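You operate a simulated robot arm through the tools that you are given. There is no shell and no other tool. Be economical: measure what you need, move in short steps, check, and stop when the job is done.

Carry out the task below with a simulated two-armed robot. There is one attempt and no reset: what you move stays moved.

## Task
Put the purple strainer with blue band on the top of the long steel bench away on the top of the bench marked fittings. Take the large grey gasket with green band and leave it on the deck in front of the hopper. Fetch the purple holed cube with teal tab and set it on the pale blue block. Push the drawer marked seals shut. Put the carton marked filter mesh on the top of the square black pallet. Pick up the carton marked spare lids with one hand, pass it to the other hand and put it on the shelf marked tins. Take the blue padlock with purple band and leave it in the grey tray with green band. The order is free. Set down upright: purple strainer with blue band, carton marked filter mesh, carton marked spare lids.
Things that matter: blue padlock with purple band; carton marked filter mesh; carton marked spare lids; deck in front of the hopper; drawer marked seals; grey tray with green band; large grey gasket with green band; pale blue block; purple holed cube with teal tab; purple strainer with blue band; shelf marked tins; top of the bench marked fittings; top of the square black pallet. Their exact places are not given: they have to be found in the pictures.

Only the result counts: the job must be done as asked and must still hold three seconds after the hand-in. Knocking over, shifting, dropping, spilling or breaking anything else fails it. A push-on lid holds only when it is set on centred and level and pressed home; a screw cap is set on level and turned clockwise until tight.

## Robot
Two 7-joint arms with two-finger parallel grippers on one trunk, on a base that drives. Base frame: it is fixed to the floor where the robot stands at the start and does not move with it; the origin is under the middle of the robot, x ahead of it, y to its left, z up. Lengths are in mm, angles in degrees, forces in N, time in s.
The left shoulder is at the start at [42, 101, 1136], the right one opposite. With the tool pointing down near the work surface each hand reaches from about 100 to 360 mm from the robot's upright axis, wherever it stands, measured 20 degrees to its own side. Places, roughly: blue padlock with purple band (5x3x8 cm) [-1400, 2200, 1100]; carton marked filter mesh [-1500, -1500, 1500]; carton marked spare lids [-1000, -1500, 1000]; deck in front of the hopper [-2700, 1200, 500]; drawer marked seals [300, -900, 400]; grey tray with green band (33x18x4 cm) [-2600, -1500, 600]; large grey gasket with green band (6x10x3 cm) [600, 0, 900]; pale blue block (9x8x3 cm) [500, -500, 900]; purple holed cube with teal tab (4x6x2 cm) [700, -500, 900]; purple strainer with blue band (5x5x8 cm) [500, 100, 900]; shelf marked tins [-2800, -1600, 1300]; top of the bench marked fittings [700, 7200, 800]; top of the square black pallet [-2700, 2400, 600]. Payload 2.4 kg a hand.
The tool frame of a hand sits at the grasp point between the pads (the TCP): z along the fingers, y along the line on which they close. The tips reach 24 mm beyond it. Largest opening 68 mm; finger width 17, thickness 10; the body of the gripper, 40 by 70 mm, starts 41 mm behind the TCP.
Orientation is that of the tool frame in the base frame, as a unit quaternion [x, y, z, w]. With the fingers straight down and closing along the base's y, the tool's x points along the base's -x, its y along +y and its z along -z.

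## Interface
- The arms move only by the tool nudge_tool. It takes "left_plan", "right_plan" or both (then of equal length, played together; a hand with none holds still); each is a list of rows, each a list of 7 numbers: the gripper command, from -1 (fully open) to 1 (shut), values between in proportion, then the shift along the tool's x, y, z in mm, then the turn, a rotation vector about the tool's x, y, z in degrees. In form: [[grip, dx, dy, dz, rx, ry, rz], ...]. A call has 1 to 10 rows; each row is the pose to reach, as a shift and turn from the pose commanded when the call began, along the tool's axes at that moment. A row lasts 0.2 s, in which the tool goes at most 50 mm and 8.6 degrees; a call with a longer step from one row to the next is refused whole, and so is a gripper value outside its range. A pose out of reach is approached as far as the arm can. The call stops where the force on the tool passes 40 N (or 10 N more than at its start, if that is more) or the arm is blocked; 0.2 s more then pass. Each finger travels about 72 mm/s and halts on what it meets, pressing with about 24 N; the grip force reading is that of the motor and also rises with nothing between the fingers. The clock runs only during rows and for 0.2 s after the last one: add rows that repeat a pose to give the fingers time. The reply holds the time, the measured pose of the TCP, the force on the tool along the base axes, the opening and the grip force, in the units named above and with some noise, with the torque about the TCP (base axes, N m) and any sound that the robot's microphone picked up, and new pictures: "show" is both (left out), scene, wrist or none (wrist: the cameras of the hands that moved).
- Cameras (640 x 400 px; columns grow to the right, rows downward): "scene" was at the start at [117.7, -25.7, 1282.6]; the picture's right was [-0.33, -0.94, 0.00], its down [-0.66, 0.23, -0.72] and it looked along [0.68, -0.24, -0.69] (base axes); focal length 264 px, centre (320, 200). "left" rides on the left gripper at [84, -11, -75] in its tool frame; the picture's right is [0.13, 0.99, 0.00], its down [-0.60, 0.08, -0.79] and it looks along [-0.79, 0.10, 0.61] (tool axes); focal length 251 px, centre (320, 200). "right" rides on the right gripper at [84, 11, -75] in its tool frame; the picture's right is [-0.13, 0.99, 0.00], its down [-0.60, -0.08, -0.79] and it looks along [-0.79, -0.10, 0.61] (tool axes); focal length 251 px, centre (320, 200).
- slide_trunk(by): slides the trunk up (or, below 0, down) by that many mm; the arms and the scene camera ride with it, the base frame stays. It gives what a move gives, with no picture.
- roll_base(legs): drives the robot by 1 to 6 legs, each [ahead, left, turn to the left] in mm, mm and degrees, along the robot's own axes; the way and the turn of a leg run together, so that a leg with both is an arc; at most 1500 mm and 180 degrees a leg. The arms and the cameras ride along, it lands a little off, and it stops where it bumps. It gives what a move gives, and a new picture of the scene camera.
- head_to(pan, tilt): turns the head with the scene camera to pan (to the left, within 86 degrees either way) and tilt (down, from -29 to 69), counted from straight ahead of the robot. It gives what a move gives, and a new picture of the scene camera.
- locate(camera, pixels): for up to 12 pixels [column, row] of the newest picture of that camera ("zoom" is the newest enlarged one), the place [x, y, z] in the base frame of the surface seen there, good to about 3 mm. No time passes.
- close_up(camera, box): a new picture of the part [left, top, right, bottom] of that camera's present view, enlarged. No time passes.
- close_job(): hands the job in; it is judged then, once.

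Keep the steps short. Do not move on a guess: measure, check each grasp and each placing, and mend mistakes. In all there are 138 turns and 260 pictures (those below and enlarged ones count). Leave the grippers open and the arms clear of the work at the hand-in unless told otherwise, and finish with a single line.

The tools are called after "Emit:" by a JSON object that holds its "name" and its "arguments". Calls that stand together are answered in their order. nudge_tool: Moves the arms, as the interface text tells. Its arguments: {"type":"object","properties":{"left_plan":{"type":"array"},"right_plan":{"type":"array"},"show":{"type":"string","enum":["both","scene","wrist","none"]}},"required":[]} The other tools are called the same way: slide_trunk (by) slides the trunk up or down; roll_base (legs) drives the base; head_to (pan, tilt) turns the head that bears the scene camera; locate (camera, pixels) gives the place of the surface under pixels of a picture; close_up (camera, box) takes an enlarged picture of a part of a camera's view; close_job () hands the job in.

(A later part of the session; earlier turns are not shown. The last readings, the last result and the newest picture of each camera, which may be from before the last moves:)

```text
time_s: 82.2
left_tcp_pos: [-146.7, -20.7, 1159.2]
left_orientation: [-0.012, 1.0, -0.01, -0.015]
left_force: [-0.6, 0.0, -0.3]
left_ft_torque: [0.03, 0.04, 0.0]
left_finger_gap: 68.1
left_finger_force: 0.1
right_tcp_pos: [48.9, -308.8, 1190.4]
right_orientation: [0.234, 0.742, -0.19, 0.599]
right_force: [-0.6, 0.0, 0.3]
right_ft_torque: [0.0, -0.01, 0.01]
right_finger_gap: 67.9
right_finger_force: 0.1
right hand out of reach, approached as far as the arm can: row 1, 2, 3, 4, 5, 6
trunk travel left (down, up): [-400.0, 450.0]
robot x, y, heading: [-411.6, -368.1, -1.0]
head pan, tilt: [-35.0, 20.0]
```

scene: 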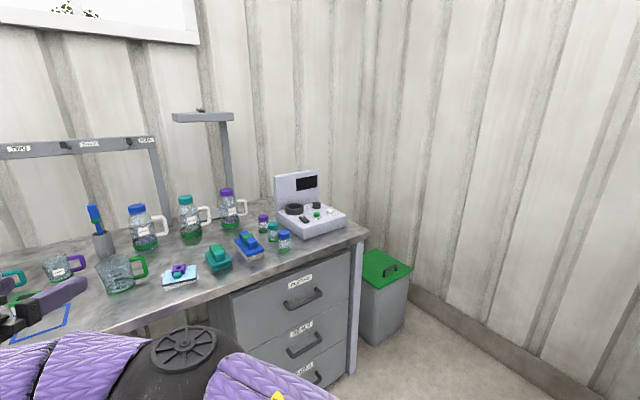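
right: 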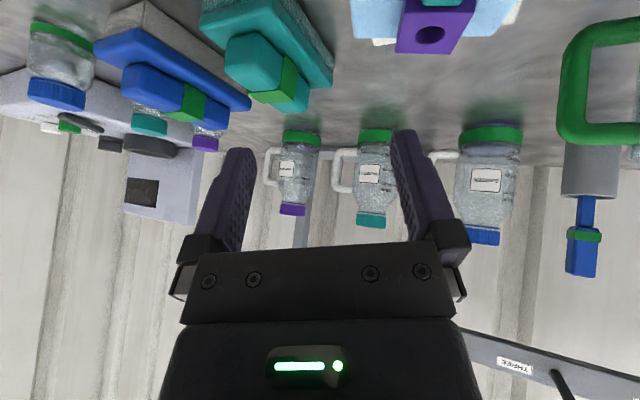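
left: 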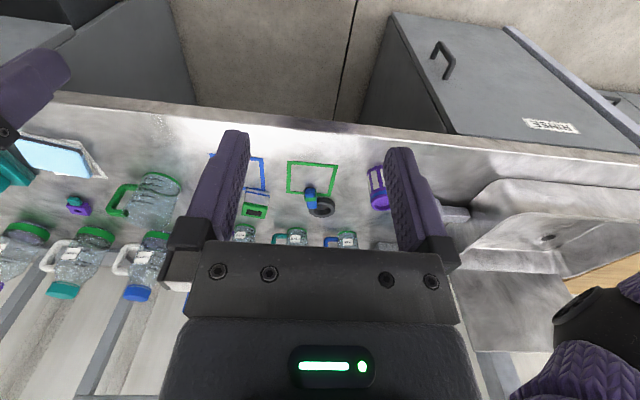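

The elbow finally bends, with its hinge axis now upright. I'll turn the hand back to vertical while keeping the wrist where it is.

Emit:
{"name": "nudge_tool", "arguments": {"right_plan": [[-1, 17, -9, -10, -2.4, 7.5, -2.9], [-1, 35, -18, -19, -4.8, 15.1, -5.9], [-1, 52, -28, -29, -7.2, 22.6, -8.8], [-1, 70, -37, -39, -9.6, 30.1, -11.8], [-1, 87, -46, -48, -12, 37.6, -14.7], [-1, 104, -55, -58, -14.3, 45.2, -17.6], [-1, 122, -64, -68, -16.7, 52.7, -20.6], [-1, 139, -74, -78, -19.1, 60.2, -23.5], [-1, 157, -83, -87, -21.5, 67.8, -26.5], [-1, 174, -92, -97, -23.9, 75.3, -29.4]], "show": "none"}}

Emit:
{"name": "head_to", "arguments": {"pan": -30, "tilt": 45}}

```text
time_s: 84.4
left_tcp_pos: [-146.0, -20.7, 1158.7]
left_orientation: [-0.011, 1.0, -0.009, -0.015]
left_force: [-0.3, -1.0, 0.4]
left_ft_torque: [-0.02, -0.01, -0.03]
left_finger_gap: 67.9
left_finger_force: 0.0
right_tcp_pos: [-111.9, -308.9, 1041.4]
right_orientation: [0.0, 1.0, 0.001, -0.001]
right_force: [0.4, -0.4, -0.1]
right_ft_torque: [0.01, 0.0, -0.01]
right_finger_gap: 68.1
right_finger_force: 0.1
trunk travel left (down, up): [-400.0, 450.0]
robot x, y, heading: [-408.2, -369.5, -0.7]
head pan, tilt: [-35.0, 20.0]
```

```text
time_s: 85.3
left_tcp_pos: [-146.6, -20.4, 1159.7]
left_orientation: [-0.012, 1.0, -0.01, -0.014]
left_force: [0.3, -0.1, -0.3]
left_ft_torque: [0.02, -0.03, 0.0]
left_finger_gap: 68.1
left_finger_force: 0.1
right_tcp_pos: [-110.5, -307.5, 1042.0]
right_orientation: [0.0, 1.0, 0.0, 0.0]
right_force: [-0.1, 0.7, -0.6]
right_ft_torque: [-0.04, 0.02, 0.03]
right_finger_gap: 68.0
right_finger_force: 0.0
trunk travel left (down, up): [-400.0, 450.0]
robot x, y, heading: [-406.6, -369.3, -0.5]
head pan, tilt: [-30.0, 45.0]
```

scene: 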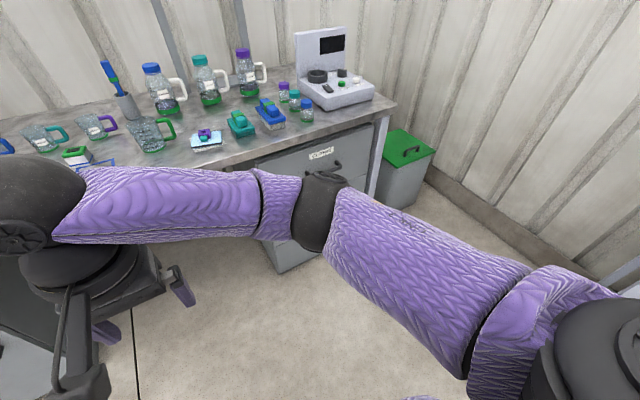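

The arm is back in its proper shape. From here on I'll stay well short of full stretch. Next come the gasket (right hand) and the strainer (left hand): roll to about (170,50).

Emit:
{"name": "nudge_tool", "arguments": {"right_plan": [[-1, 0, -40, 0, 0, 0, 0], [-1, 0, -80, 0, 0, 0, 0], [-1, 0, -120, -10, 0, 0, 0], [-1, 0, -160, -20, 0, 0, 0]], "left_plan": [[-1, 0, -10, 0, 0, 0, 0], [-1, 0, -50, 0, 0, 0, 0], [-1, 0, -80, 0, 0, 0, 0], [-1, 0, -110, 0, 0, 0, 0]], "show": "none"}}

Emit:
{"name": "roll_base", "arguments": {"legs": [[0, 420, 0], [540, 0, 0]]}}

Emit:
{"name": "nudge_tool", "arguments": {"right_plan": [[-1, 0, 0, 0, 0, 0, 0]], "left_plan": [[-1, 0, 0, 0, 0, 0, 0]], "show": "wrist"}}

```text
time_s: 86.3
left_tcp_pos: [-145.7, -131.3, 1163.1]
left_orientation: [-0.012, 1.0, -0.011, -0.016]
left_force: [1.0, 0.0, 0.6]
left_ft_torque: [-0.05, 0.0, 0.0]
left_finger_gap: 68.2
left_finger_force: 0.0
right_tcp_pos: [-113.0, -471.2, 1063.3]
right_orientation: [-0.001, 1.0, 0.001, 0.0]
right_force: [-0.1, -0.3, -0.4]
right_ft_torque: [0.05, 0.01, -0.01]
right_finger_gap: 68.2
right_finger_force: 0.0
trunk travel left (down, up): [-400.0, 450.0]
robot x, y, heading: [-411.1, -369.1, -0.7]
head pan, tilt: [-30.0, 45.0]
```

```text
time_s: 91.6
left_tcp_pos: [399.9, 284.2, 1163.0]
left_orientation: [-0.016, 1.0, -0.01, -0.016]
left_force: [0.5, -0.4, 0.2]
left_ft_torque: [0.02, -0.02, 0.0]
left_finger_gap: 68.1
left_finger_force: 0.1
right_tcp_pos: [431.2, -56.1, 1063.4]
right_orientation: [-0.003, 1.0, 0.002, 0.0]
right_force: [-0.4, -0.2, -0.9]
right_ft_torque: [-0.02, -0.01, 0.0]
right_finger_gap: 68.1
right_finger_force: 0.0
trunk travel left (down, up): [-400.0, 450.0]
robot x, y, heading: [133.0, 41.6, -0.3]
head pan, tilt: [-30.0, 45.0]
```

scene: 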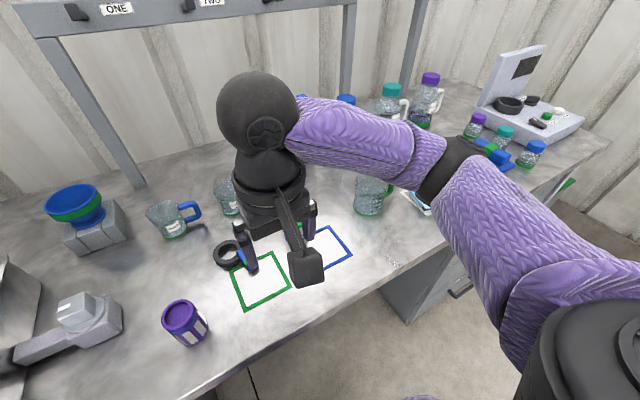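

```text
time_s: 92.0
left_tcp_pos: [399.1, 283.6, 1162.2]
left_orientation: [-0.015, 1.0, -0.01, -0.016]
left_force: [-0.4, -0.7, -0.8]
left_ft_torque: [-0.01, -0.01, -0.01]
left_finger_gap: 68.1
left_finger_force: 0.1
right_tcp_pos: [432.0, -56.2, 1063.7]
right_orientation: [-0.003, 1.0, 0.001, 0.0]
right_force: [0.3, 0.0, -0.1]
right_ft_torque: [-0.03, 0.01, -0.01]
right_finger_gap: 68.2
right_finger_force: 0.0
trunk travel left (down, up): [-400.0, 450.0]
robot x, y, heading: [135.5, 43.9, -0.3]
head pan, tilt: [-30.0, 45.0]
```

right: 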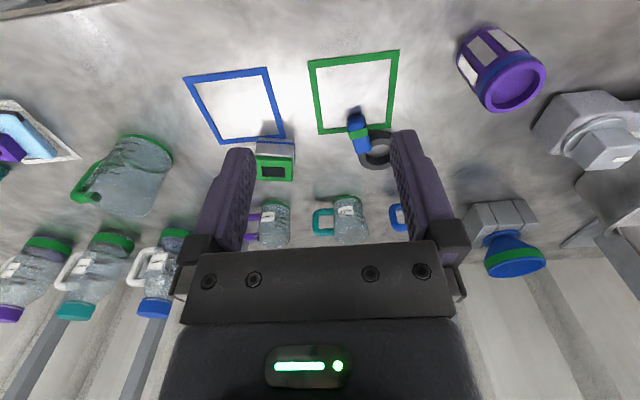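
left: 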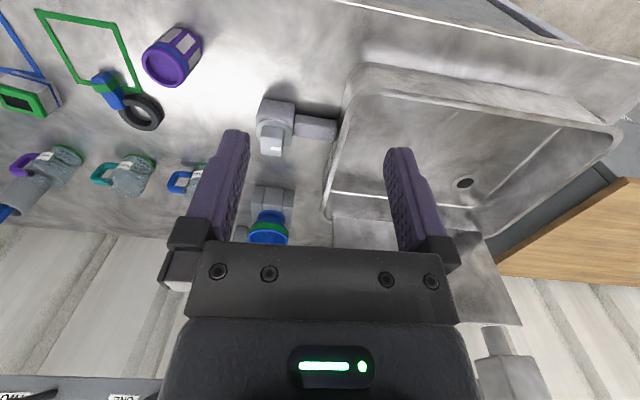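

I see the gasket (ring (378,150), blue tab (357,133) in the right view) and the strainer (172,57 in the left view). Measuring both.

Emit:
{"name": "close_up", "arguments": {"camera": "right", "box": [320, 90, 420, 180]}}

Emit:
{"name": "locate", "arguments": {"camera": "zoom", "pixels": [[210, 160], [240, 200], [255, 240], [270, 330], [335, 310], [360, 270], [340, 380], [250, 350]]}}

Emit:
{"name": "locate", "arguments": {"camera": "left", "pixels": [[165, 70], [150, 60], [185, 70], [168, 50], [190, 32], [172, 32]]}}

Emit:
{"name": "close_up", "arguments": {"camera": "left", "box": [70, 0, 250, 140]}}

```text
4.44 times, centred on (370, 135) of right
```

zoom: 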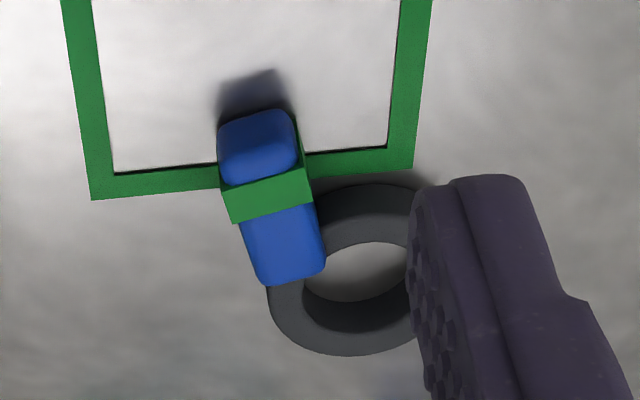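

```text
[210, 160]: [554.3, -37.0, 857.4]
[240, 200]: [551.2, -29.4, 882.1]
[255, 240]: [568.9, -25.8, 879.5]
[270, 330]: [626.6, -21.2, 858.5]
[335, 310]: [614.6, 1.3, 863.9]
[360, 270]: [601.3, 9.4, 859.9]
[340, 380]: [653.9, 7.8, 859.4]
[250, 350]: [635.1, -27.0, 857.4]
```

```text
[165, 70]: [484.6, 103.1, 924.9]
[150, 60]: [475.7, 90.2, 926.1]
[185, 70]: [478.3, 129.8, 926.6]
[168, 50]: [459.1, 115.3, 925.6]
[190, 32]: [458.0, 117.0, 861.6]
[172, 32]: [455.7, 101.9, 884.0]
```

```text
2.86 times, centred on (160, 70) of left
```

zoom: 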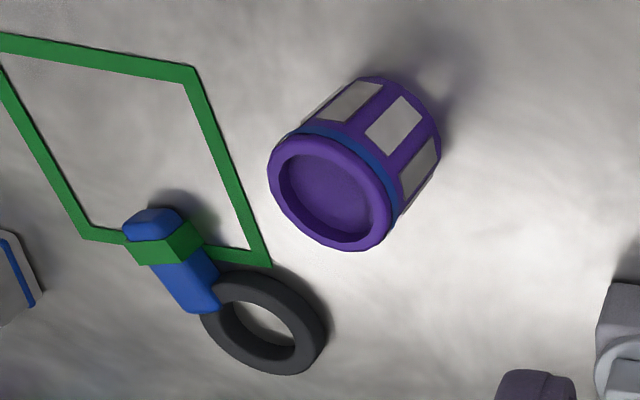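

The gasket's blue tab has its centre ≈(560,-27), top 880, turned ≈13°. The right hand goes above it.

Emit:
{"name": "nudge_tool", "arguments": {"right_plan": [[-1, -40, 9, 10, 0, 0, -4], [-1, -80, 18, 20, 0, 0, -8], [-1, -115, 29, 45, 0, 0, -13], [-1, -128, 29, 85, 0, 0, -13], [-1, -128, 29, 120, 0, 0, -13]], "show": "both"}}

Emit:
{"name": "locate", "arguments": {"camera": "right", "pixels": [[320, 60], [320, 80], [320, 100], [310, 80], [330, 80]]}}

```text
time_s: 93.2
left_tcp_pos: [399.8, 284.1, 1163.1]
left_orientation: [-0.016, 1.0, -0.01, -0.016]
left_force: [0.4, -0.4, -0.1]
left_ft_torque: [0.0, 0.02, -0.04]
left_finger_gap: 68.2
left_finger_force: 0.1
right_tcp_pos: [559.7, -26.4, 942.0]
right_orientation: [-0.118, 0.993, 0.0, 0.0]
right_force: [-0.3, 0.4, -0.5]
right_ft_torque: [0.0, 0.0, 0.05]
right_finger_gap: 68.1
right_finger_force: 0.1
trunk travel left (down, up): [-400.0, 450.0]
robot x, y, heading: [134.5, 41.6, -0.4]
head pan, tilt: [-30.0, 45.0]
```

scene: 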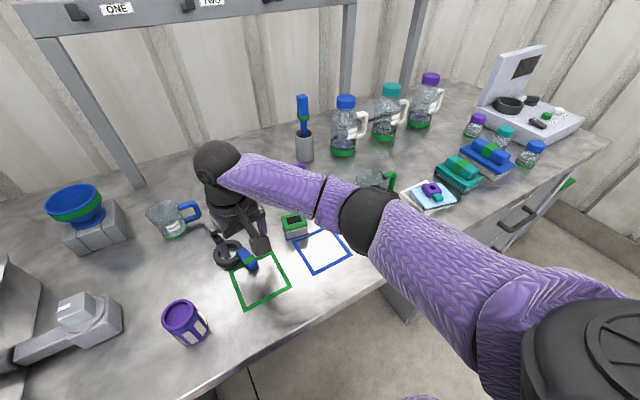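
right: 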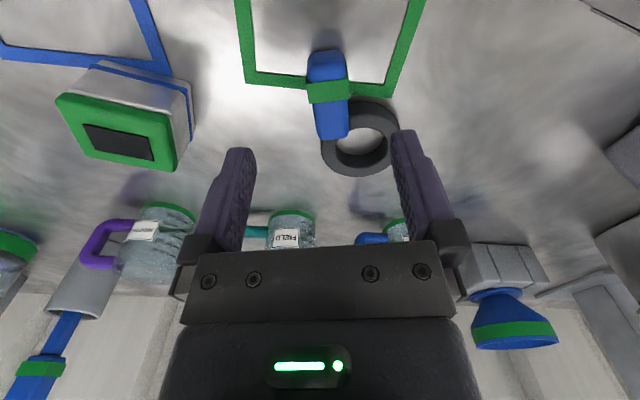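

```text
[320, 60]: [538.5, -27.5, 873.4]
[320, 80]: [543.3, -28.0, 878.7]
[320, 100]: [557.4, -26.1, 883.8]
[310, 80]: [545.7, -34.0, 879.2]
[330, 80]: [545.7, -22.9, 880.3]
```

Aligned. I'm descending to z≈886 at the tab's free end (x≈549) and closing.

Emit:
{"name": "nudge_tool", "arguments": {"right_plan": [[-1, 10.6, 1.5, 20, 0, 0, 0], [-1, 10.6, 1.5, 40, 0, 0, 0], [-1, 10.6, 1.5, 56, 0, 0, 0], [0, 10.6, 1.5, 56, 0, 0, 0], [0.6, 10.6, 1.5, 56, 0, 0, 0], [1, 10.6, 1.5, 56, 0, 0, 0], [1, 10.6, 1.5, 56, 0, 0, 0], [1, 10.6, 1.5, 56, 0, 0, 0]], "show": "none"}}

Emit:
{"name": "nudge_tool", "arguments": {"right_plan": [[1, 0, 0, -40, 0, 0, 0], [1, 0, 0, -80, 0, 0, 0], [1, 20, 0, -110, 0, 0, 0], [1, 20, 0, -110, 0, 0, 0]], "show": "wrist"}}

```text
time_s: 95.0
left_tcp_pos: [399.4, 284.1, 1163.2]
left_orientation: [-0.017, 1.0, -0.01, -0.016]
left_force: [-0.9, -0.4, -1.1]
left_ft_torque: [0.02, 0.04, 0.04]
left_finger_gap: 68.0
left_finger_force: 0.0
right_tcp_pos: [548.1, -26.9, 886.8]
right_orientation: [-0.117, 0.993, 0.0, 0.0]
right_force: [-0.8, -0.4, 0.2]
right_ft_torque: [-0.02, 0.03, 0.02]
right_finger_gap: 21.2
right_finger_force: 24.0
trunk travel left (down, up): [-400.0, 450.0]
robot x, y, heading: [138.6, 42.7, -0.5]
head pan, tilt: [-30.0, 45.0]
```

```text
time_s: 96.0
left_tcp_pos: [399.8, 284.0, 1162.7]
left_orientation: [-0.015, 1.0, -0.011, -0.016]
left_force: [0.4, -0.3, 0.7]
left_ft_torque: [-0.01, -0.02, 0.0]
left_finger_gap: 68.2
left_finger_force: 0.0
right_tcp_pos: [528.3, -32.0, 996.7]
right_orientation: [-0.116, 0.993, 0.0, 0.001]
right_force: [0.6, 0.6, 0.3]
right_ft_torque: [-0.01, 0.04, 0.01]
right_finger_gap: 21.0
right_finger_force: 24.3
trunk travel left (down, up): [-400.0, 450.0]
robot x, y, heading: [134.5, 42.9, -0.1]
head pan, tilt: [-30.0, 45.0]
```

right: 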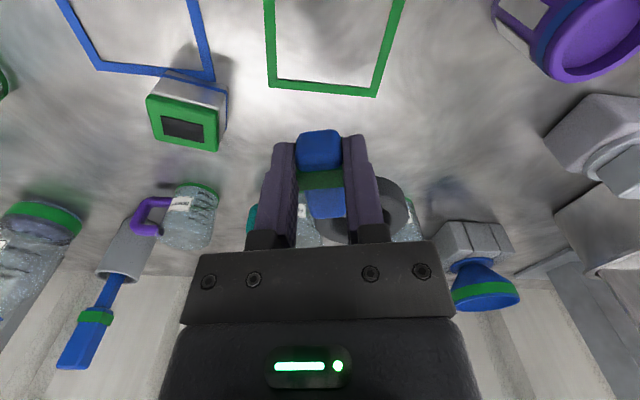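

The gasket is held (21 mm gap). I'll swing the right hand aside and bring the left hand over the strainer at ≈(480,107).

Emit:
{"name": "nudge_tool", "arguments": {"right_plan": [[1, 10, -30, -10, 0, 0, 0], [1, 20, -60, -20, 0, 0, 0], [1, 30, -90, -30, 0, 0, 0], [1, 40, -120, -40, 0, 0, 0], [1, 50, -150, -50, 0, 0, 0], [1, 50, -150, -50, 0, 0, 0]], "left_plan": [[-1, 0, -10, 0, -1.3, -1.8, 1.8], [-1, -15, -50, 30, -1.3, -1.8, 1.8], [-1, -30, -90, 60, -1.3, -1.8, 1.8], [-1, -50, -125, 90, -1.3, -1.8, 1.8], [-1, -70, -155, 115, -1.3, -1.8, 1.8], [-1, -80, -177, 140, -1.3, -1.8, 1.8]], "show": "both"}}

Emit:
{"name": "close_up", "arguments": {"camera": "left", "box": [200, 0, 440, 160]}}

```text
refused: row 2 steps farther than a row can; nothing moved
```

```text
2.50 times, centred on (320, 80) of left
```

zoom: 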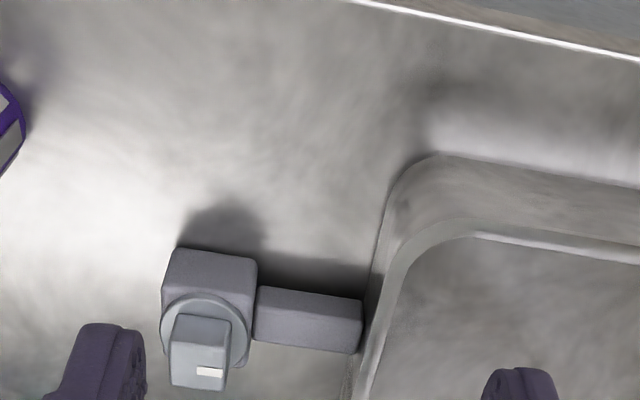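

Refused for step size; splitting finer.

Emit:
{"name": "nudge_tool", "arguments": {"right_plan": [[1, 10, -30, -10, 0, 0, 0], [1, 20, -60, -20, 0, 0, 0], [1, 30, -90, -30, 0, 0, 0], [1, 40, -120, -40, 0, 0, 0], [1, 50, -150, -50, 0, 0, 0], [1, 50, -150, -50, 0, 0, 0], [1, 50, -150, -50, 0, 0, 0]], "left_plan": [[-1, -12, -26, 18, -1.3, -1.8, 1.8], [-1, -23, -52, 40, -1.3, -1.8, 1.8], [-1, -34, -78, 60, -1.3, -1.8, 1.8], [-1, -46, -104, 80, -1.3, -1.8, 1.8], [-1, -58, -130, 100, -1.3, -1.8, 1.8], [-1, -70, -155, 120, -1.3, -1.8, 1.8], [-1, -80, -177, 140, -1.3, -1.8, 1.8]], "show": "both"}}

Emit:
{"name": "close_up", "arguments": {"camera": "left", "box": [200, 0, 440, 160]}}

```text
time_s: 97.6
left_tcp_pos: [480.8, 105.9, 1021.9]
left_orientation: [-0.002, 1.0, 0.003, 0.001]
left_force: [-0.2, -0.3, 0.2]
left_ft_torque: [-0.04, 0.03, 0.0]
left_finger_gap: 67.8
left_finger_force: 0.1
right_tcp_pos: [513.4, -190.5, 1047.2]
right_orientation: [-0.117, 0.993, 0.001, -0.001]
right_force: [0.0, 0.2, 0.5]
right_ft_torque: [-0.01, 0.03, -0.01]
right_finger_gap: 21.0
right_finger_force: 23.5
trunk travel left (down, up): [-400.0, 450.0]
robot x, y, heading: [137.7, 43.4, -0.2]
head pan, tilt: [-30.0, 45.0]
```

scene: 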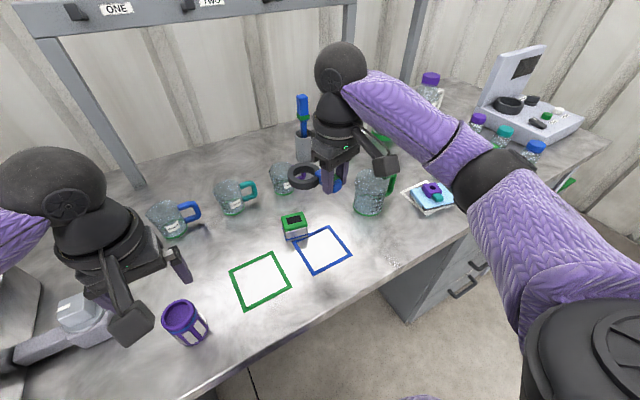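
right: 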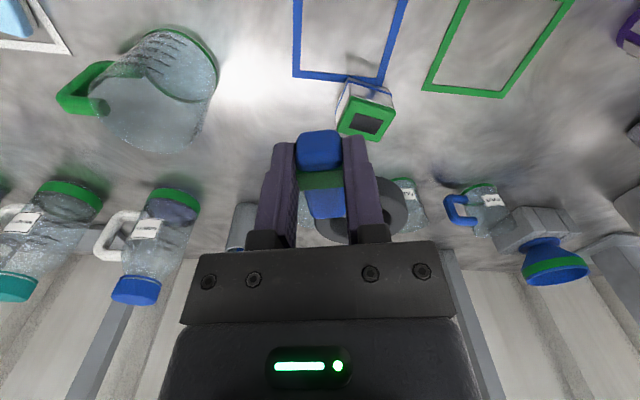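
left: 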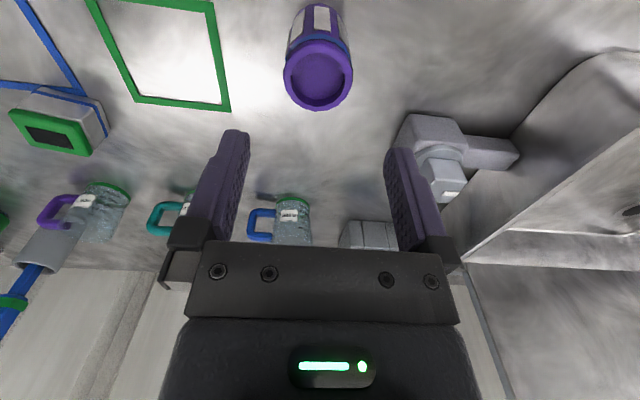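

```text
2.50 times, centred on (320, 80) of left
```

zoom: 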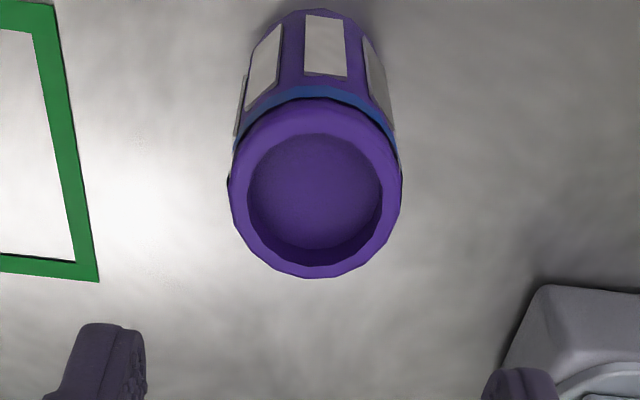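

Emit:
{"name": "locate", "arguments": {"camera": "zoom", "pixels": [[237, 195], [392, 195], [310, 270], [316, 112], [315, 190], [320, 40], [140, 200]]}}

```text
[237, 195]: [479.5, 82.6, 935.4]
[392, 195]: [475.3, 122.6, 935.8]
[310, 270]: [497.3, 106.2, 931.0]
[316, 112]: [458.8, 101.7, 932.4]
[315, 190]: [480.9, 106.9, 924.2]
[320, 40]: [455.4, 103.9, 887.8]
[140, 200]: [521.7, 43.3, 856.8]
```

Strainer centre ≈(478,103), diameter ≈45, rim 934. I'm descending to z≈902 and closing.

Emit:
{"name": "nudge_tool", "arguments": {"left_plan": [[-1, 3, -2.5, 45, 0, 0, 0], [-1, 3, -2.5, 85, 0, 0, 0], [-1, 3, -2.5, 120, 0, 0, 0], [-0.2, 3, -2.5, 120, 0, 0, 0], [0.3, 3, -2.5, 120, 0, 0, 0], [1, 3, -2.5, 120, 0, 0, 0], [1, 3, -2.5, 120, 0, 0, 0]], "show": "wrist"}}

```text
time_s: 99.2
left_tcp_pos: [478.4, 104.2, 902.8]
left_orientation: [-0.001, 1.0, 0.002, -0.001]
left_force: [-0.6, -0.4, 0.4]
left_ft_torque: [-0.03, 0.05, -0.02]
left_finger_gap: 44.9
left_finger_force: 24.2
right_tcp_pos: [514.8, -189.8, 1047.5]
right_orientation: [-0.117, 0.993, 0.0, -0.001]
right_force: [-0.3, -0.3, -0.1]
right_ft_torque: [-0.05, 0.0, -0.02]
right_finger_gap: 21.0
right_finger_force: 23.8
trunk travel left (down, up): [-400.0, 450.0]
robot x, y, heading: [136.7, 40.9, -0.2]
head pan, tilt: [-30.0, 45.0]
```

left: 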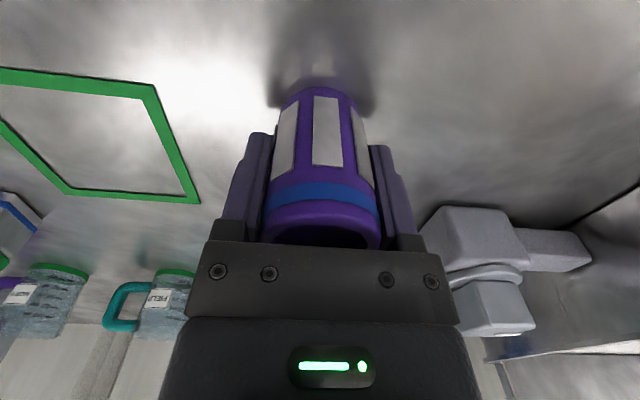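

Held at a 44.9 mm gap; its foot is 46 mm below the TCP. I'll lift and draw both hands in a bit for travel, then back off.

Emit:
{"name": "nudge_tool", "arguments": {"left_plan": [[1, 0, 0, -45, 0, 0, 0], [1, 0, 10, -90, 0, 0, 0], [1, 15, 25, -130, 0, 0, 0], [1, 30, 45, -165, 0, 0, 0], [1, 45, 60, -190, 0, 0, 0]], "right_plan": [[1, 0, 0, 0, 0, 0, 0], [1, 15, 0, -10, 0, 0, 0], [1, 30, 0, -20, 0, 0, 0], [1, 50, 0, -30, 0, 0, 0], [1, 70, 0, -40, 0, 0, 0]], "show": "none"}}

Emit:
{"name": "roll_base", "arguments": {"legs": [[-700, 0, 0], [0, 0, 160]]}}

Emit:
{"name": "head_to", "arguments": {"pan": 0, "tilt": 10}}

```text
time_s: 100.4
left_tcp_pos: [434.5, 165.9, 1092.8]
left_orientation: [-0.001, 1.0, 0.003, 0.0]
left_force: [0.5, -0.3, -0.3]
left_ft_torque: [0.02, 0.03, -0.01]
left_finger_gap: 44.7
left_finger_force: 24.0
right_tcp_pos: [448.4, -203.6, 1086.7]
right_orientation: [-0.116, 0.993, 0.0, 0.0]
right_force: [0.8, 0.5, -0.8]
right_ft_torque: [-0.03, 0.03, 0.0]
right_finger_gap: 20.9
right_finger_force: 23.6
trunk travel left (down, up): [-400.0, 450.0]
robot x, y, heading: [133.0, 41.2, -0.3]
head pan, tilt: [-30.0, 45.0]
```

```text
time_s: 110.9
left_tcp_pos: [-888.8, 22.1, 1092.4]
left_orientation: [0.988, -0.152, 0.0, 0.001]
left_force: [-0.2, 0.4, 0.2]
left_ft_torque: [-0.02, 0.01, 0.0]
left_finger_gap: 44.9
left_finger_force: 24.0
right_tcp_pos: [-791.2, 379.4, 1088.1]
right_orientation: [0.999, -0.036, 0.0, 0.001]
right_force: [-0.3, -0.4, -0.9]
right_ft_torque: [0.03, -0.01, 0.03]
right_finger_gap: 20.9
right_finger_force: 24.1
trunk travel left (down, up): [-400.0, 450.0]
robot x, y, heading: [-566.9, 48.9, 162.4]
head pan, tilt: [-30.0, 45.0]
```

scene: 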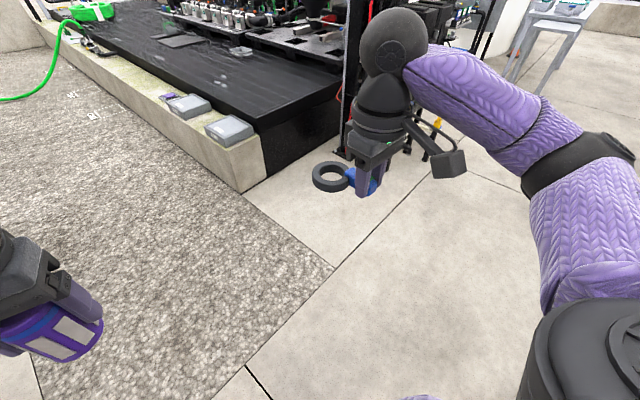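

```text
time_s: 111.9
left_tcp_pos: [-890.0, 22.2, 1092.9]
left_orientation: [0.988, -0.152, -0.001, 0.002]
left_force: [0.2, 0.8, -1.3]
left_ft_torque: [0.03, 0.03, 0.0]
left_finger_gap: 45.0
left_finger_force: 24.1
right_tcp_pos: [-790.4, 378.6, 1088.4]
right_orientation: [0.999, -0.036, 0.0, 0.001]
right_force: [-0.3, 1.4, 0.5]
right_ft_torque: [-0.01, 0.01, 0.01]
right_finger_gap: 21.2
right_finger_force: 24.0
trunk travel left (down, up): [-400.0, 450.0]
robot x, y, heading: [-568.2, 47.6, 162.1]
head pan, tilt: [0.0, 10.0]
```

scene: 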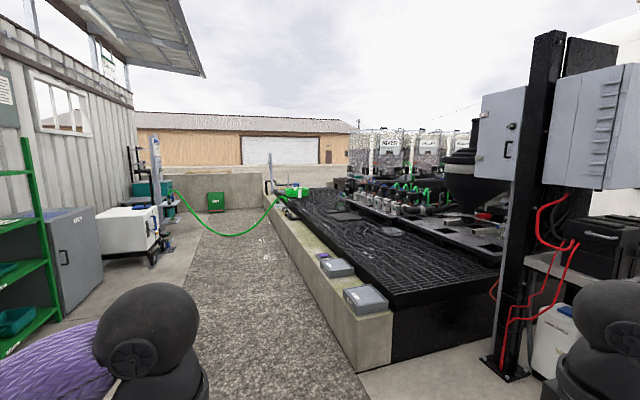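

The site opens up: a black grated deck behind a curb, with the hopper (dark funnel) at (475,165). Measuring the layout.

Emit:
{"name": "close_up", "arguments": {"camera": "scene", "box": [290, 120, 530, 270]}}

Emit:
{"name": "locate", "arguments": {"camera": "scene", "pixels": [[475, 150], [480, 195], [392, 231], [340, 215], [430, 280], [420, 225], [490, 243], [370, 330], [330, 280], [260, 240], [440, 215], [500, 225]]}}

```text
2.67 times, centred on (410, 195) of scene
```

zoom: 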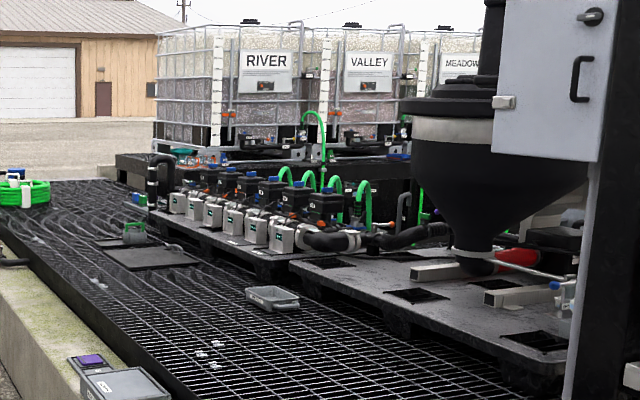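

```text
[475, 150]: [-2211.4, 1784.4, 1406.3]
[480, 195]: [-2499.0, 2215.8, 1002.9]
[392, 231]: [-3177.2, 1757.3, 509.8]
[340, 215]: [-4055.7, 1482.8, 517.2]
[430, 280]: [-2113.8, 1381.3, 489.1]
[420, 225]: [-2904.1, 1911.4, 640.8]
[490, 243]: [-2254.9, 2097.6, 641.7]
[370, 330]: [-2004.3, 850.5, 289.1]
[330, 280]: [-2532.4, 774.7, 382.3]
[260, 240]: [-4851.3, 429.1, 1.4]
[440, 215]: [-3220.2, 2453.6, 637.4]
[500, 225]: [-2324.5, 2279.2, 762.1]
```

I'll drive along the gravel to about (-2650, 350) facing the deck (+y).

Emit:
{"name": "roll_base", "arguments": {"legs": [[0, 0, 18], [1000, 0, 0], [1050, 0, 0], [0, 0, -90], [200, 0, 0]]}}

Emit:
{"name": "head_to", "arguments": {"pan": 0, "tilt": 30}}

```text
time_s: 128.0
left_tcp_pos: [-2721.5, 556.7, 1091.8]
left_orientation: [0.71, -0.704, -0.002, 0.001]
left_force: [0.1, 0.3, -0.3]
left_ft_torque: [-0.03, 0.02, 0.0]
left_finger_gap: 45.0
left_finger_force: 23.7
right_tcp_pos: [-2352.6, 573.2, 1087.0]
right_orientation: [0.787, -0.617, 0.0, 0.001]
right_force: [-0.1, -0.1, -0.3]
right_ft_torque: [-0.06, -0.03, -0.01]
right_finger_gap: 21.0
right_finger_force: 23.8
trunk travel left (down, up): [-400.0, 450.0]
robot x, y, heading: [-2596.3, 259.1, 90.1]
head pan, tilt: [0.0, 10.0]
```

scene: 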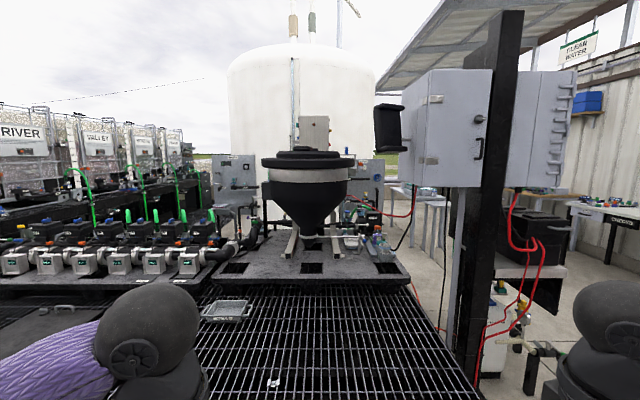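

```text
time_s: 128.9
left_tcp_pos: [-2721.5, 556.8, 1092.1]
left_orientation: [0.71, -0.704, -0.001, 0.001]
left_force: [0.6, 0.0, -0.6]
left_ft_torque: [-0.01, 0.0, 0.02]
left_finger_gap: 44.7
left_finger_force: 24.2
right_tcp_pos: [-2353.0, 572.2, 1087.3]
right_orientation: [0.787, -0.617, 0.0, 0.0]
right_force: [0.1, 0.2, 0.1]
right_ft_torque: [-0.04, -0.01, 0.0]
right_finger_gap: 21.1
right_finger_force: 24.2
trunk travel left (down, up): [-400.0, 450.0]
robot x, y, heading: [-2596.5, 259.0, 90.1]
head pan, tilt: [0.0, 30.0]
```

scene: 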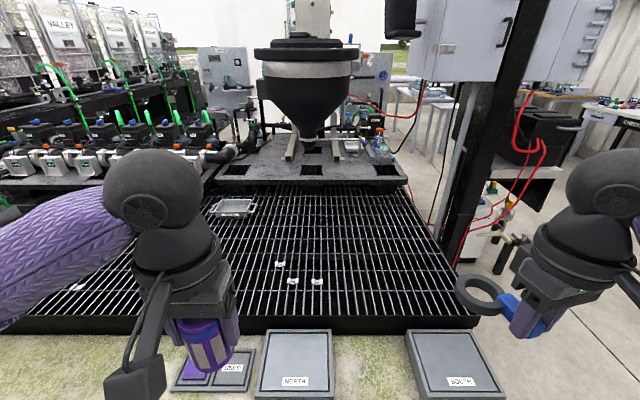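

Emit:
{"name": "locate", "arguments": {"camera": "scene", "pixels": [[400, 325], [400, 316], [350, 300], [380, 260], [320, 230], [290, 345], [295, 385], [450, 345], [305, 130], [305, 178], [390, 185], [230, 175]]}}

Emit:
{"name": "close_up", "arguments": {"camera": "scene", "box": [160, 120, 480, 320]}}

```text
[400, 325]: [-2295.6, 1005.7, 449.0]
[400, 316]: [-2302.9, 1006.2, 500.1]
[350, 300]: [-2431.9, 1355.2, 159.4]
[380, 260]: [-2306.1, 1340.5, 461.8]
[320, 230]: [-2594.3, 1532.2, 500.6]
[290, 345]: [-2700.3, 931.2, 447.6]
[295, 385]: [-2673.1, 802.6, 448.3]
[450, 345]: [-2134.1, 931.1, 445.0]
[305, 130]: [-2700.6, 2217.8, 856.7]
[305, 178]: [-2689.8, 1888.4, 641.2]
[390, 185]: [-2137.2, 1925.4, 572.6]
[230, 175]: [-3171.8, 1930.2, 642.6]
```

```text
2.00 times, centred on (320, 220) of scene
```

zoom: 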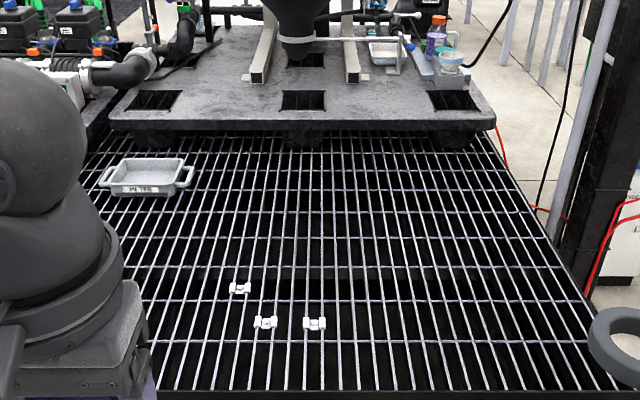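

The deck's grating starts at y≈1010, z≈500. The curb with lidded boxes (tops 447) is in between. I'm looking down to find the curb's near edge.

Emit:
{"name": "head_to", "arguments": {"pan": 0, "tilt": 62}}

Emit:
{"name": "locate", "arguments": {"camera": "scene", "pixels": [[320, 200], [320, 240], [320, 270], [320, 300], [320, 330], [320, 360], [320, 390], [320, 150], [250, 120], [390, 120], [320, 100]]}}

```text
time_s: 129.8
left_tcp_pos: [-2721.1, 556.1, 1091.1]
left_orientation: [0.711, -0.704, -0.001, 0.001]
left_force: [-0.1, 0.2, -0.2]
left_ft_torque: [0.0, 0.01, 0.03]
left_finger_gap: 45.0
left_finger_force: 23.9
right_tcp_pos: [-2352.1, 572.2, 1087.3]
right_orientation: [0.787, -0.618, 0.0, 0.001]
right_force: [0.7, 0.2, 0.2]
right_ft_torque: [0.0, 0.04, -0.02]
right_finger_gap: 21.2
right_finger_force: 23.7
trunk travel left (down, up): [-400.0, 450.0]
robot x, y, heading: [-2597.7, 260.8, 90.2]
head pan, tilt: [0.0, 62.0]
```

scene: 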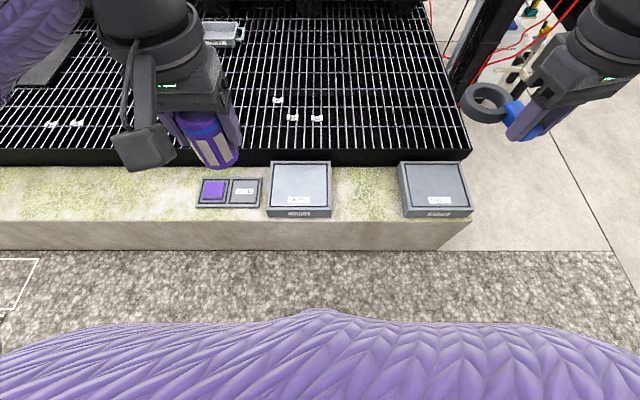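

```text
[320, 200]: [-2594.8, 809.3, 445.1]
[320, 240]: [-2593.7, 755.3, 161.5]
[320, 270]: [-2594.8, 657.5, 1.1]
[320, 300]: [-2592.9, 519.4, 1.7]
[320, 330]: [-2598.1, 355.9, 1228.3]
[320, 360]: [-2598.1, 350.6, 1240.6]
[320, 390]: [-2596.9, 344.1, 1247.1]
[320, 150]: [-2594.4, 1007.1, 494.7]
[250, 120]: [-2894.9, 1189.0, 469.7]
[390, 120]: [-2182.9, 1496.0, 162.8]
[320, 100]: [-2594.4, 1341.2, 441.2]
```

The curb face is at y≈757. I'll creep forward 250 mm.

Emit:
{"name": "roll_base", "arguments": {"legs": [[230, 0, 0], [40, 0, 0]]}}

Emit:
{"name": "slide_trunk", "arguments": {"by": -330}}

```text
time_s: 132.1
left_tcp_pos: [-2719.4, 826.2, 1092.7]
left_orientation: [0.708, -0.706, -0.001, 0.001]
left_force: [0.4, -0.3, 0.0]
left_ft_torque: [-0.01, -0.01, 0.02]
left_finger_gap: 44.8
left_finger_force: 23.5
right_tcp_pos: [-2349.1, 842.2, 1087.7]
right_orientation: [0.785, -0.619, -0.001, 0.0]
right_force: [0.1, 0.1, -1.4]
right_ft_torque: [-0.04, -0.01, 0.03]
right_finger_gap: 21.3
right_finger_force: 23.6
trunk travel left (down, up): [-400.0, 450.0]
robot x, y, heading: [-2598.3, 524.7, 90.0]
head pan, tilt: [0.0, 62.0]
```

scene: 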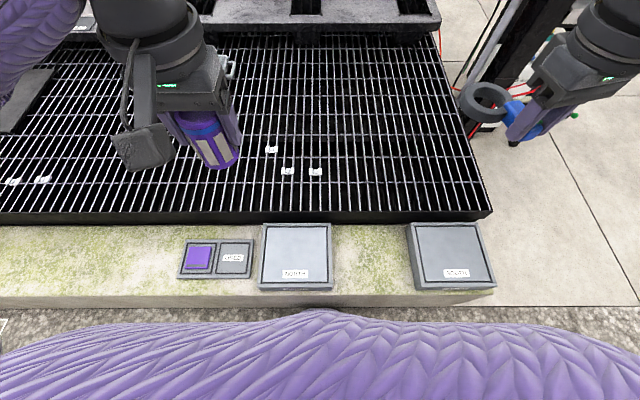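

```text
time_s: 135.3
left_tcp_pos: [-2719.0, 826.8, 762.1]
left_orientation: [0.709, -0.706, -0.002, 0.001]
left_force: [-0.7, 0.9, -1.3]
left_ft_torque: [-0.01, 0.0, -0.02]
left_finger_gap: 44.7
left_finger_force: 23.9
right_tcp_pos: [-2350.7, 840.4, 757.0]
right_orientation: [0.785, -0.619, -0.001, 0.0]
right_force: [-0.1, 0.8, 0.0]
right_ft_torque: [0.01, -0.01, -0.01]
right_finger_gap: 21.3
right_finger_force: 24.3
trunk travel left (down, up): [-70.0, 780.0]
robot x, y, heading: [-2596.9, 528.7, 89.9]
head pan, tilt: [0.0, 62.0]
```

Emit:
{"name": "locate", "arguments": {"camera": "scene", "pixels": [[271, 150], [287, 171], [316, 172], [345, 190], [360, 190], [352, 190], [330, 150], [365, 205], [340, 220]]}}

Emit:
{"name": "close_up", "arguments": {"camera": "scene", "box": [240, 100, 420, 230]}}

```text
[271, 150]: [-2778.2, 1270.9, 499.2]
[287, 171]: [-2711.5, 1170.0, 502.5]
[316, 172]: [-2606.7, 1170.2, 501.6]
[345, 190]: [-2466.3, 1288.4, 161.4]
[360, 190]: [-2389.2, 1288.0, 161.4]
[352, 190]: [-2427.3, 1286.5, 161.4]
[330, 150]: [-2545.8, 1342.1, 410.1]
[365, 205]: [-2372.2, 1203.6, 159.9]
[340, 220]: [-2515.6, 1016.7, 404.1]
```

```text
3.08 times, centred on (330, 165) of scene
```

zoom: 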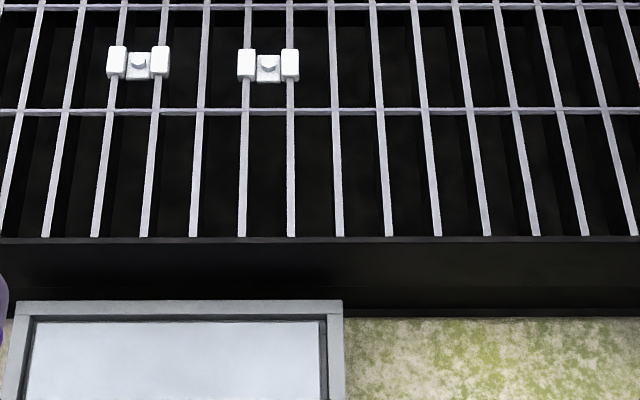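

I'll try another 80 mm towards the curb; the base stops if it touches.

Emit:
{"name": "roll_base", "arguments": {"legs": [[50, 60, 0], [40, 0, 0]]}}

```text
time_s: 136.9
left_tcp_pos: [-2738.6, 843.7, 763.4]
left_orientation: [-0.678, 0.735, 0.003, -0.001]
left_force: [-0.4, -0.8, 0.0]
left_ft_torque: [0.01, -0.01, 0.0]
left_finger_gap: 45.1
left_finger_force: 24.1
right_tcp_pos: [-2369.7, 825.8, 757.1]
right_orientation: [0.759, -0.651, 0.0, 0.0]
right_force: [-0.8, -0.3, -0.6]
right_ft_torque: [-0.01, 0.01, 0.02]
right_finger_gap: 21.1
right_finger_force: 23.7
trunk travel left (down, up): [-70.0, 780.0]
robot x, y, heading: [-2640.2, 537.2, 85.0]
head pan, tilt: [0.0, 62.0]
stopped in leg 2: the robot was blocked; the commanded pose is now the measured one
```

scene: 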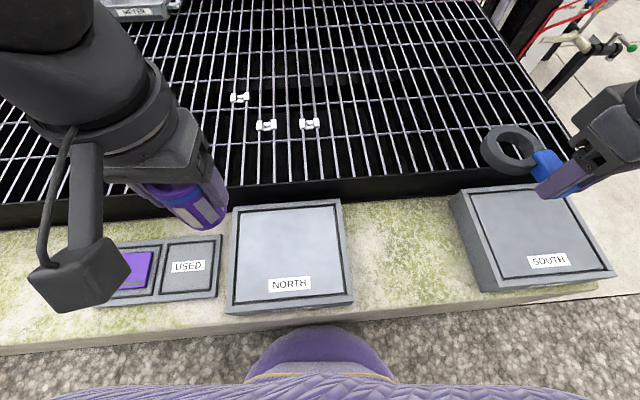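

The base touched the curb at y≈537. I'll lower the trunk 70 more, then stretch the right hand (tilted 15°) over the deck at ≈(-2500,1040).

Emit:
{"name": "slide_trunk", "arguments": {"by": -70}}

Emit:
{"name": "nudge_tool", "arguments": {"right_plan": [[1, -39, 16, 8, 0, -3, 0], [1, -78, 32, 16, 0, -6, 0], [1, -116, 48, 24, 0, -9, 0], [1, -155, 64, 32, 0, -12, 0], [1, -193, 80, 40, 0, -15, 0], [1, -231, 96, 47, 0, -15, 0]], "show": "both"}}

```text
time_s: 138.0
left_tcp_pos: [-2737.6, 844.1, 691.8]
left_orientation: [-0.678, 0.735, 0.001, -0.001]
left_force: [0.3, -0.3, -0.6]
left_ft_torque: [-0.01, 0.02, -0.01]
left_finger_gap: 44.9
left_finger_force: 24.2
right_tcp_pos: [-2369.0, 825.6, 687.7]
right_orientation: [0.759, -0.652, -0.001, 0.0]
right_force: [0.6, -0.3, -0.5]
right_ft_torque: [0.0, 0.0, 0.01]
right_finger_gap: 21.1
right_finger_force: 23.7
trunk travel left (down, up): [0.0, 850.0]
robot x, y, heading: [-2642.0, 534.8, 85.1]
head pan, tilt: [0.0, 62.0]
```

```text
time_s: 139.4
left_tcp_pos: [-2738.3, 843.2, 693.0]
left_orientation: [-0.679, 0.735, 0.001, -0.001]
left_force: [-0.4, -0.2, -0.5]
left_ft_torque: [0.04, 0.04, -0.01]
left_finger_gap: 45.0
left_finger_force: 23.7
right_tcp_pos: [-2498.1, 1042.1, 642.0]
right_orientation: [0.752, -0.647, -0.099, -0.085]
right_force: [-0.7, -0.5, 0.7]
right_ft_torque: [-0.02, 0.02, -0.02]
right_finger_gap: 20.7
right_finger_force: 24.1
trunk travel left (down, up): [0.0, 850.0]
robot x, y, heading: [-2637.9, 538.6, 85.0]
head pan, tilt: [0.0, 62.0]
```

scene: 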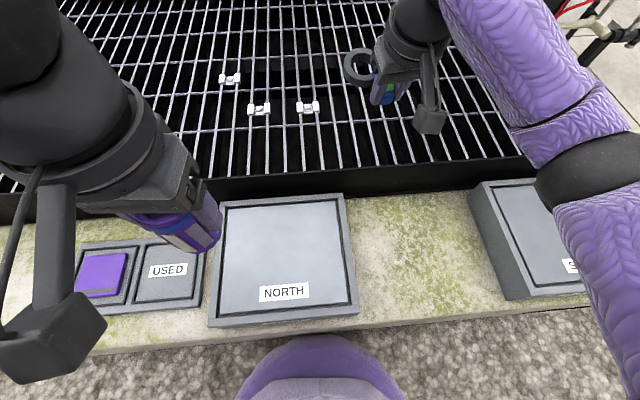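
right: 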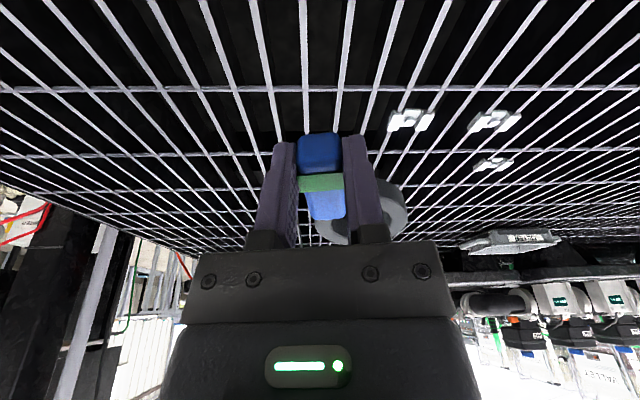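

The elbow is comfortably bent. Lowering to just above the grating (TCP≈534).

Emit:
{"name": "nudge_tool", "arguments": {"right_plan": [[1, 4, 0, 35, 0, 0, 0], [1, 8, 0, 70, 0, 0, 0], [1, 12, 0, 90, 0, 0, 0], [1, 15, 0, 103, 0, 0, 0], [1, 15.6, 0, 107, 0, 0, 0]], "show": "wrist"}}

```text
time_s: 140.6
left_tcp_pos: [-2737.8, 844.0, 693.1]
left_orientation: [-0.678, 0.735, 0.001, -0.002]
left_force: [-0.6, -0.3, -0.5]
left_ft_torque: [-0.01, 0.0, 0.01]
left_finger_gap: 45.1
left_finger_force: 24.3
right_tcp_pos: [-2500.7, 1053.7, 532.0]
right_orientation: [0.753, -0.646, -0.099, -0.085]
right_force: [-0.1, -0.1, -0.8]
right_ft_torque: [-0.04, -0.04, 0.0]
right_finger_gap: 21.1
right_finger_force: 23.2
trunk travel left (down, up): [0.0, 850.0]
robot x, y, heading: [-2639.2, 535.7, 84.9]
head pan, tilt: [0.0, 62.0]
```

right: 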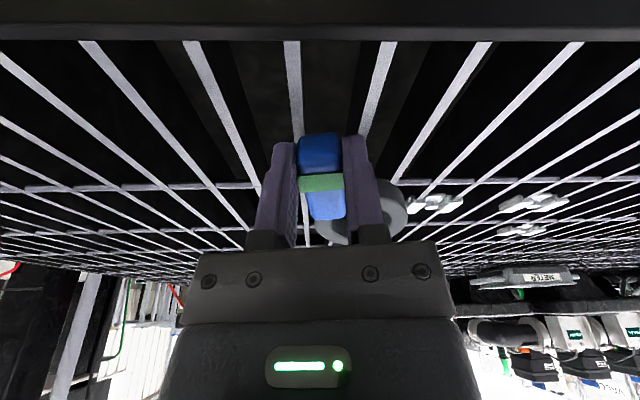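

Lowering until contact, then opening.

Emit:
{"name": "nudge_tool", "arguments": {"right_plan": [[1, 0.5, 0, 2, 0, 0, 0], [1, 1, 0, 4, 0, 0, 0], [1, 1, 0, 4, 0, 0, 0]], "show": "none"}}

Emit:
{"name": "nudge_tool", "arguments": {"right_plan": [[0.6, 0, 0, 0, 0, 0, 0], [0.2, 0, 0, 0, 0, 0, 0], [-0.2, 0, 0, 0, 0, 0, 0], [-0.6, 0, 0, 0, 0, 0, 0], [-0.6, 0, 0, 0, 0, 0, 0], [-0.6, 0, 0, -30, 0, 0, 0], [-0.6, 0, 0, -70, 0, 0, 0], [-0.6, 0, 0, -110, 0, 0, 0]], "show": "both"}}

```text
time_s: 141.4
left_tcp_pos: [-2737.4, 843.7, 692.9]
left_orientation: [-0.678, 0.735, 0.001, -0.001]
left_force: [-0.3, -0.4, -0.8]
left_ft_torque: [0.02, 0.01, 0.04]
left_finger_gap: 44.9
left_finger_force: 24.0
right_tcp_pos: [-2502.1, 1053.5, 527.4]
right_orientation: [0.753, -0.645, -0.1, -0.084]
right_force: [-0.2, 0.4, 1.0]
right_ft_torque: [0.01, 0.01, -0.01]
right_finger_gap: 21.1
right_finger_force: 23.5
trunk travel left (down, up): [0.0, 850.0]
robot x, y, heading: [-2641.8, 533.0, 84.9]
head pan, tilt: [0.0, 62.0]
```

```text
time_s: 143.2
left_tcp_pos: [-2738.7, 844.1, 693.2]
left_orientation: [-0.678, 0.735, 0.001, -0.002]
left_force: [-0.9, -0.2, -0.9]
left_ft_torque: [-0.05, 0.01, 0.02]
left_finger_gap: 45.1
left_finger_force: 23.7
right_tcp_pos: [-2496.1, 1025.1, 633.3]
right_orientation: [0.752, -0.646, -0.098, -0.085]
right_force: [0.2, -0.9, 0.4]
right_ft_torque: [0.0, 0.0, -0.01]
right_finger_gap: 54.3
right_finger_force: 0.0
trunk travel left (down, up): [0.0, 850.0]
robot x, y, heading: [-2642.1, 533.7, 85.1]
head pan, tilt: [0.0, 62.0]
```

scene: 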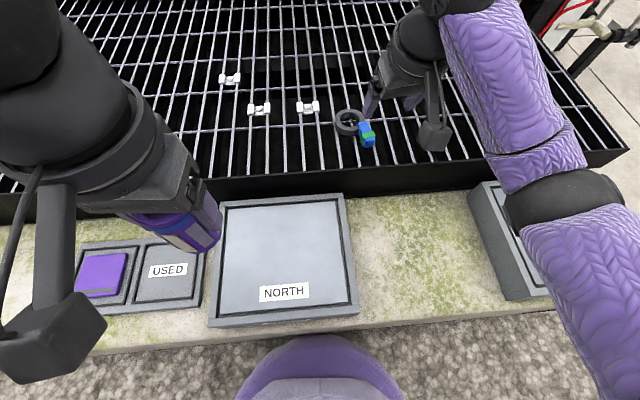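
right: 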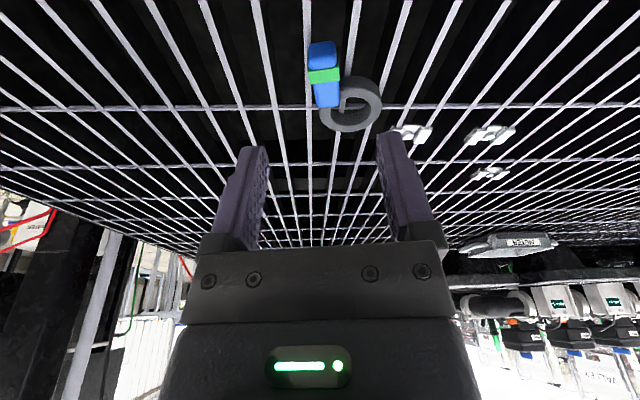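

The gasket lies on the grating. Checking its resting place.

Emit:
{"name": "close_up", "arguments": {"camera": "scene", "box": [290, 70, 430, 170]}}

Emit:
{"name": "locate", "arguments": {"camera": "scene", "pixels": [[340, 113], [348, 132], [366, 133], [368, 142], [307, 107]]}}

Emit:
{"name": "nudge_tool", "arguments": {"right_plan": [[-1, 50, 0, -10, 0, 8, 0], [-1, 95, -10, -20, 0, 15, 0], [-1, 140, -20, -40, 0, 15, 0], [-1, 180, -30, -60, 0, 15, 0], [-1, 200, -60, -70, 0, 15, 0]], "show": "none"}}

```text
4.00 times, centred on (360, 120) of scene
```

zoom: 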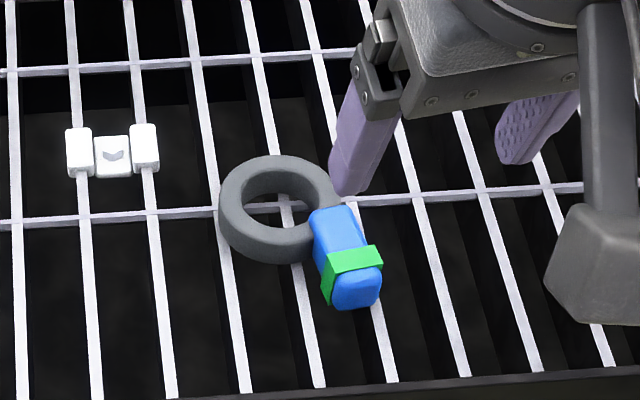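

```text
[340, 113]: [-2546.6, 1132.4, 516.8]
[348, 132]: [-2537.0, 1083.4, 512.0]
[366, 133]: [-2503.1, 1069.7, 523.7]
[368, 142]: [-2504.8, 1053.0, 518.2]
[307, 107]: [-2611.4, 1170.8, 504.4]
```

```text
refused: row 1 steps farther than a row can; nothing moved
```

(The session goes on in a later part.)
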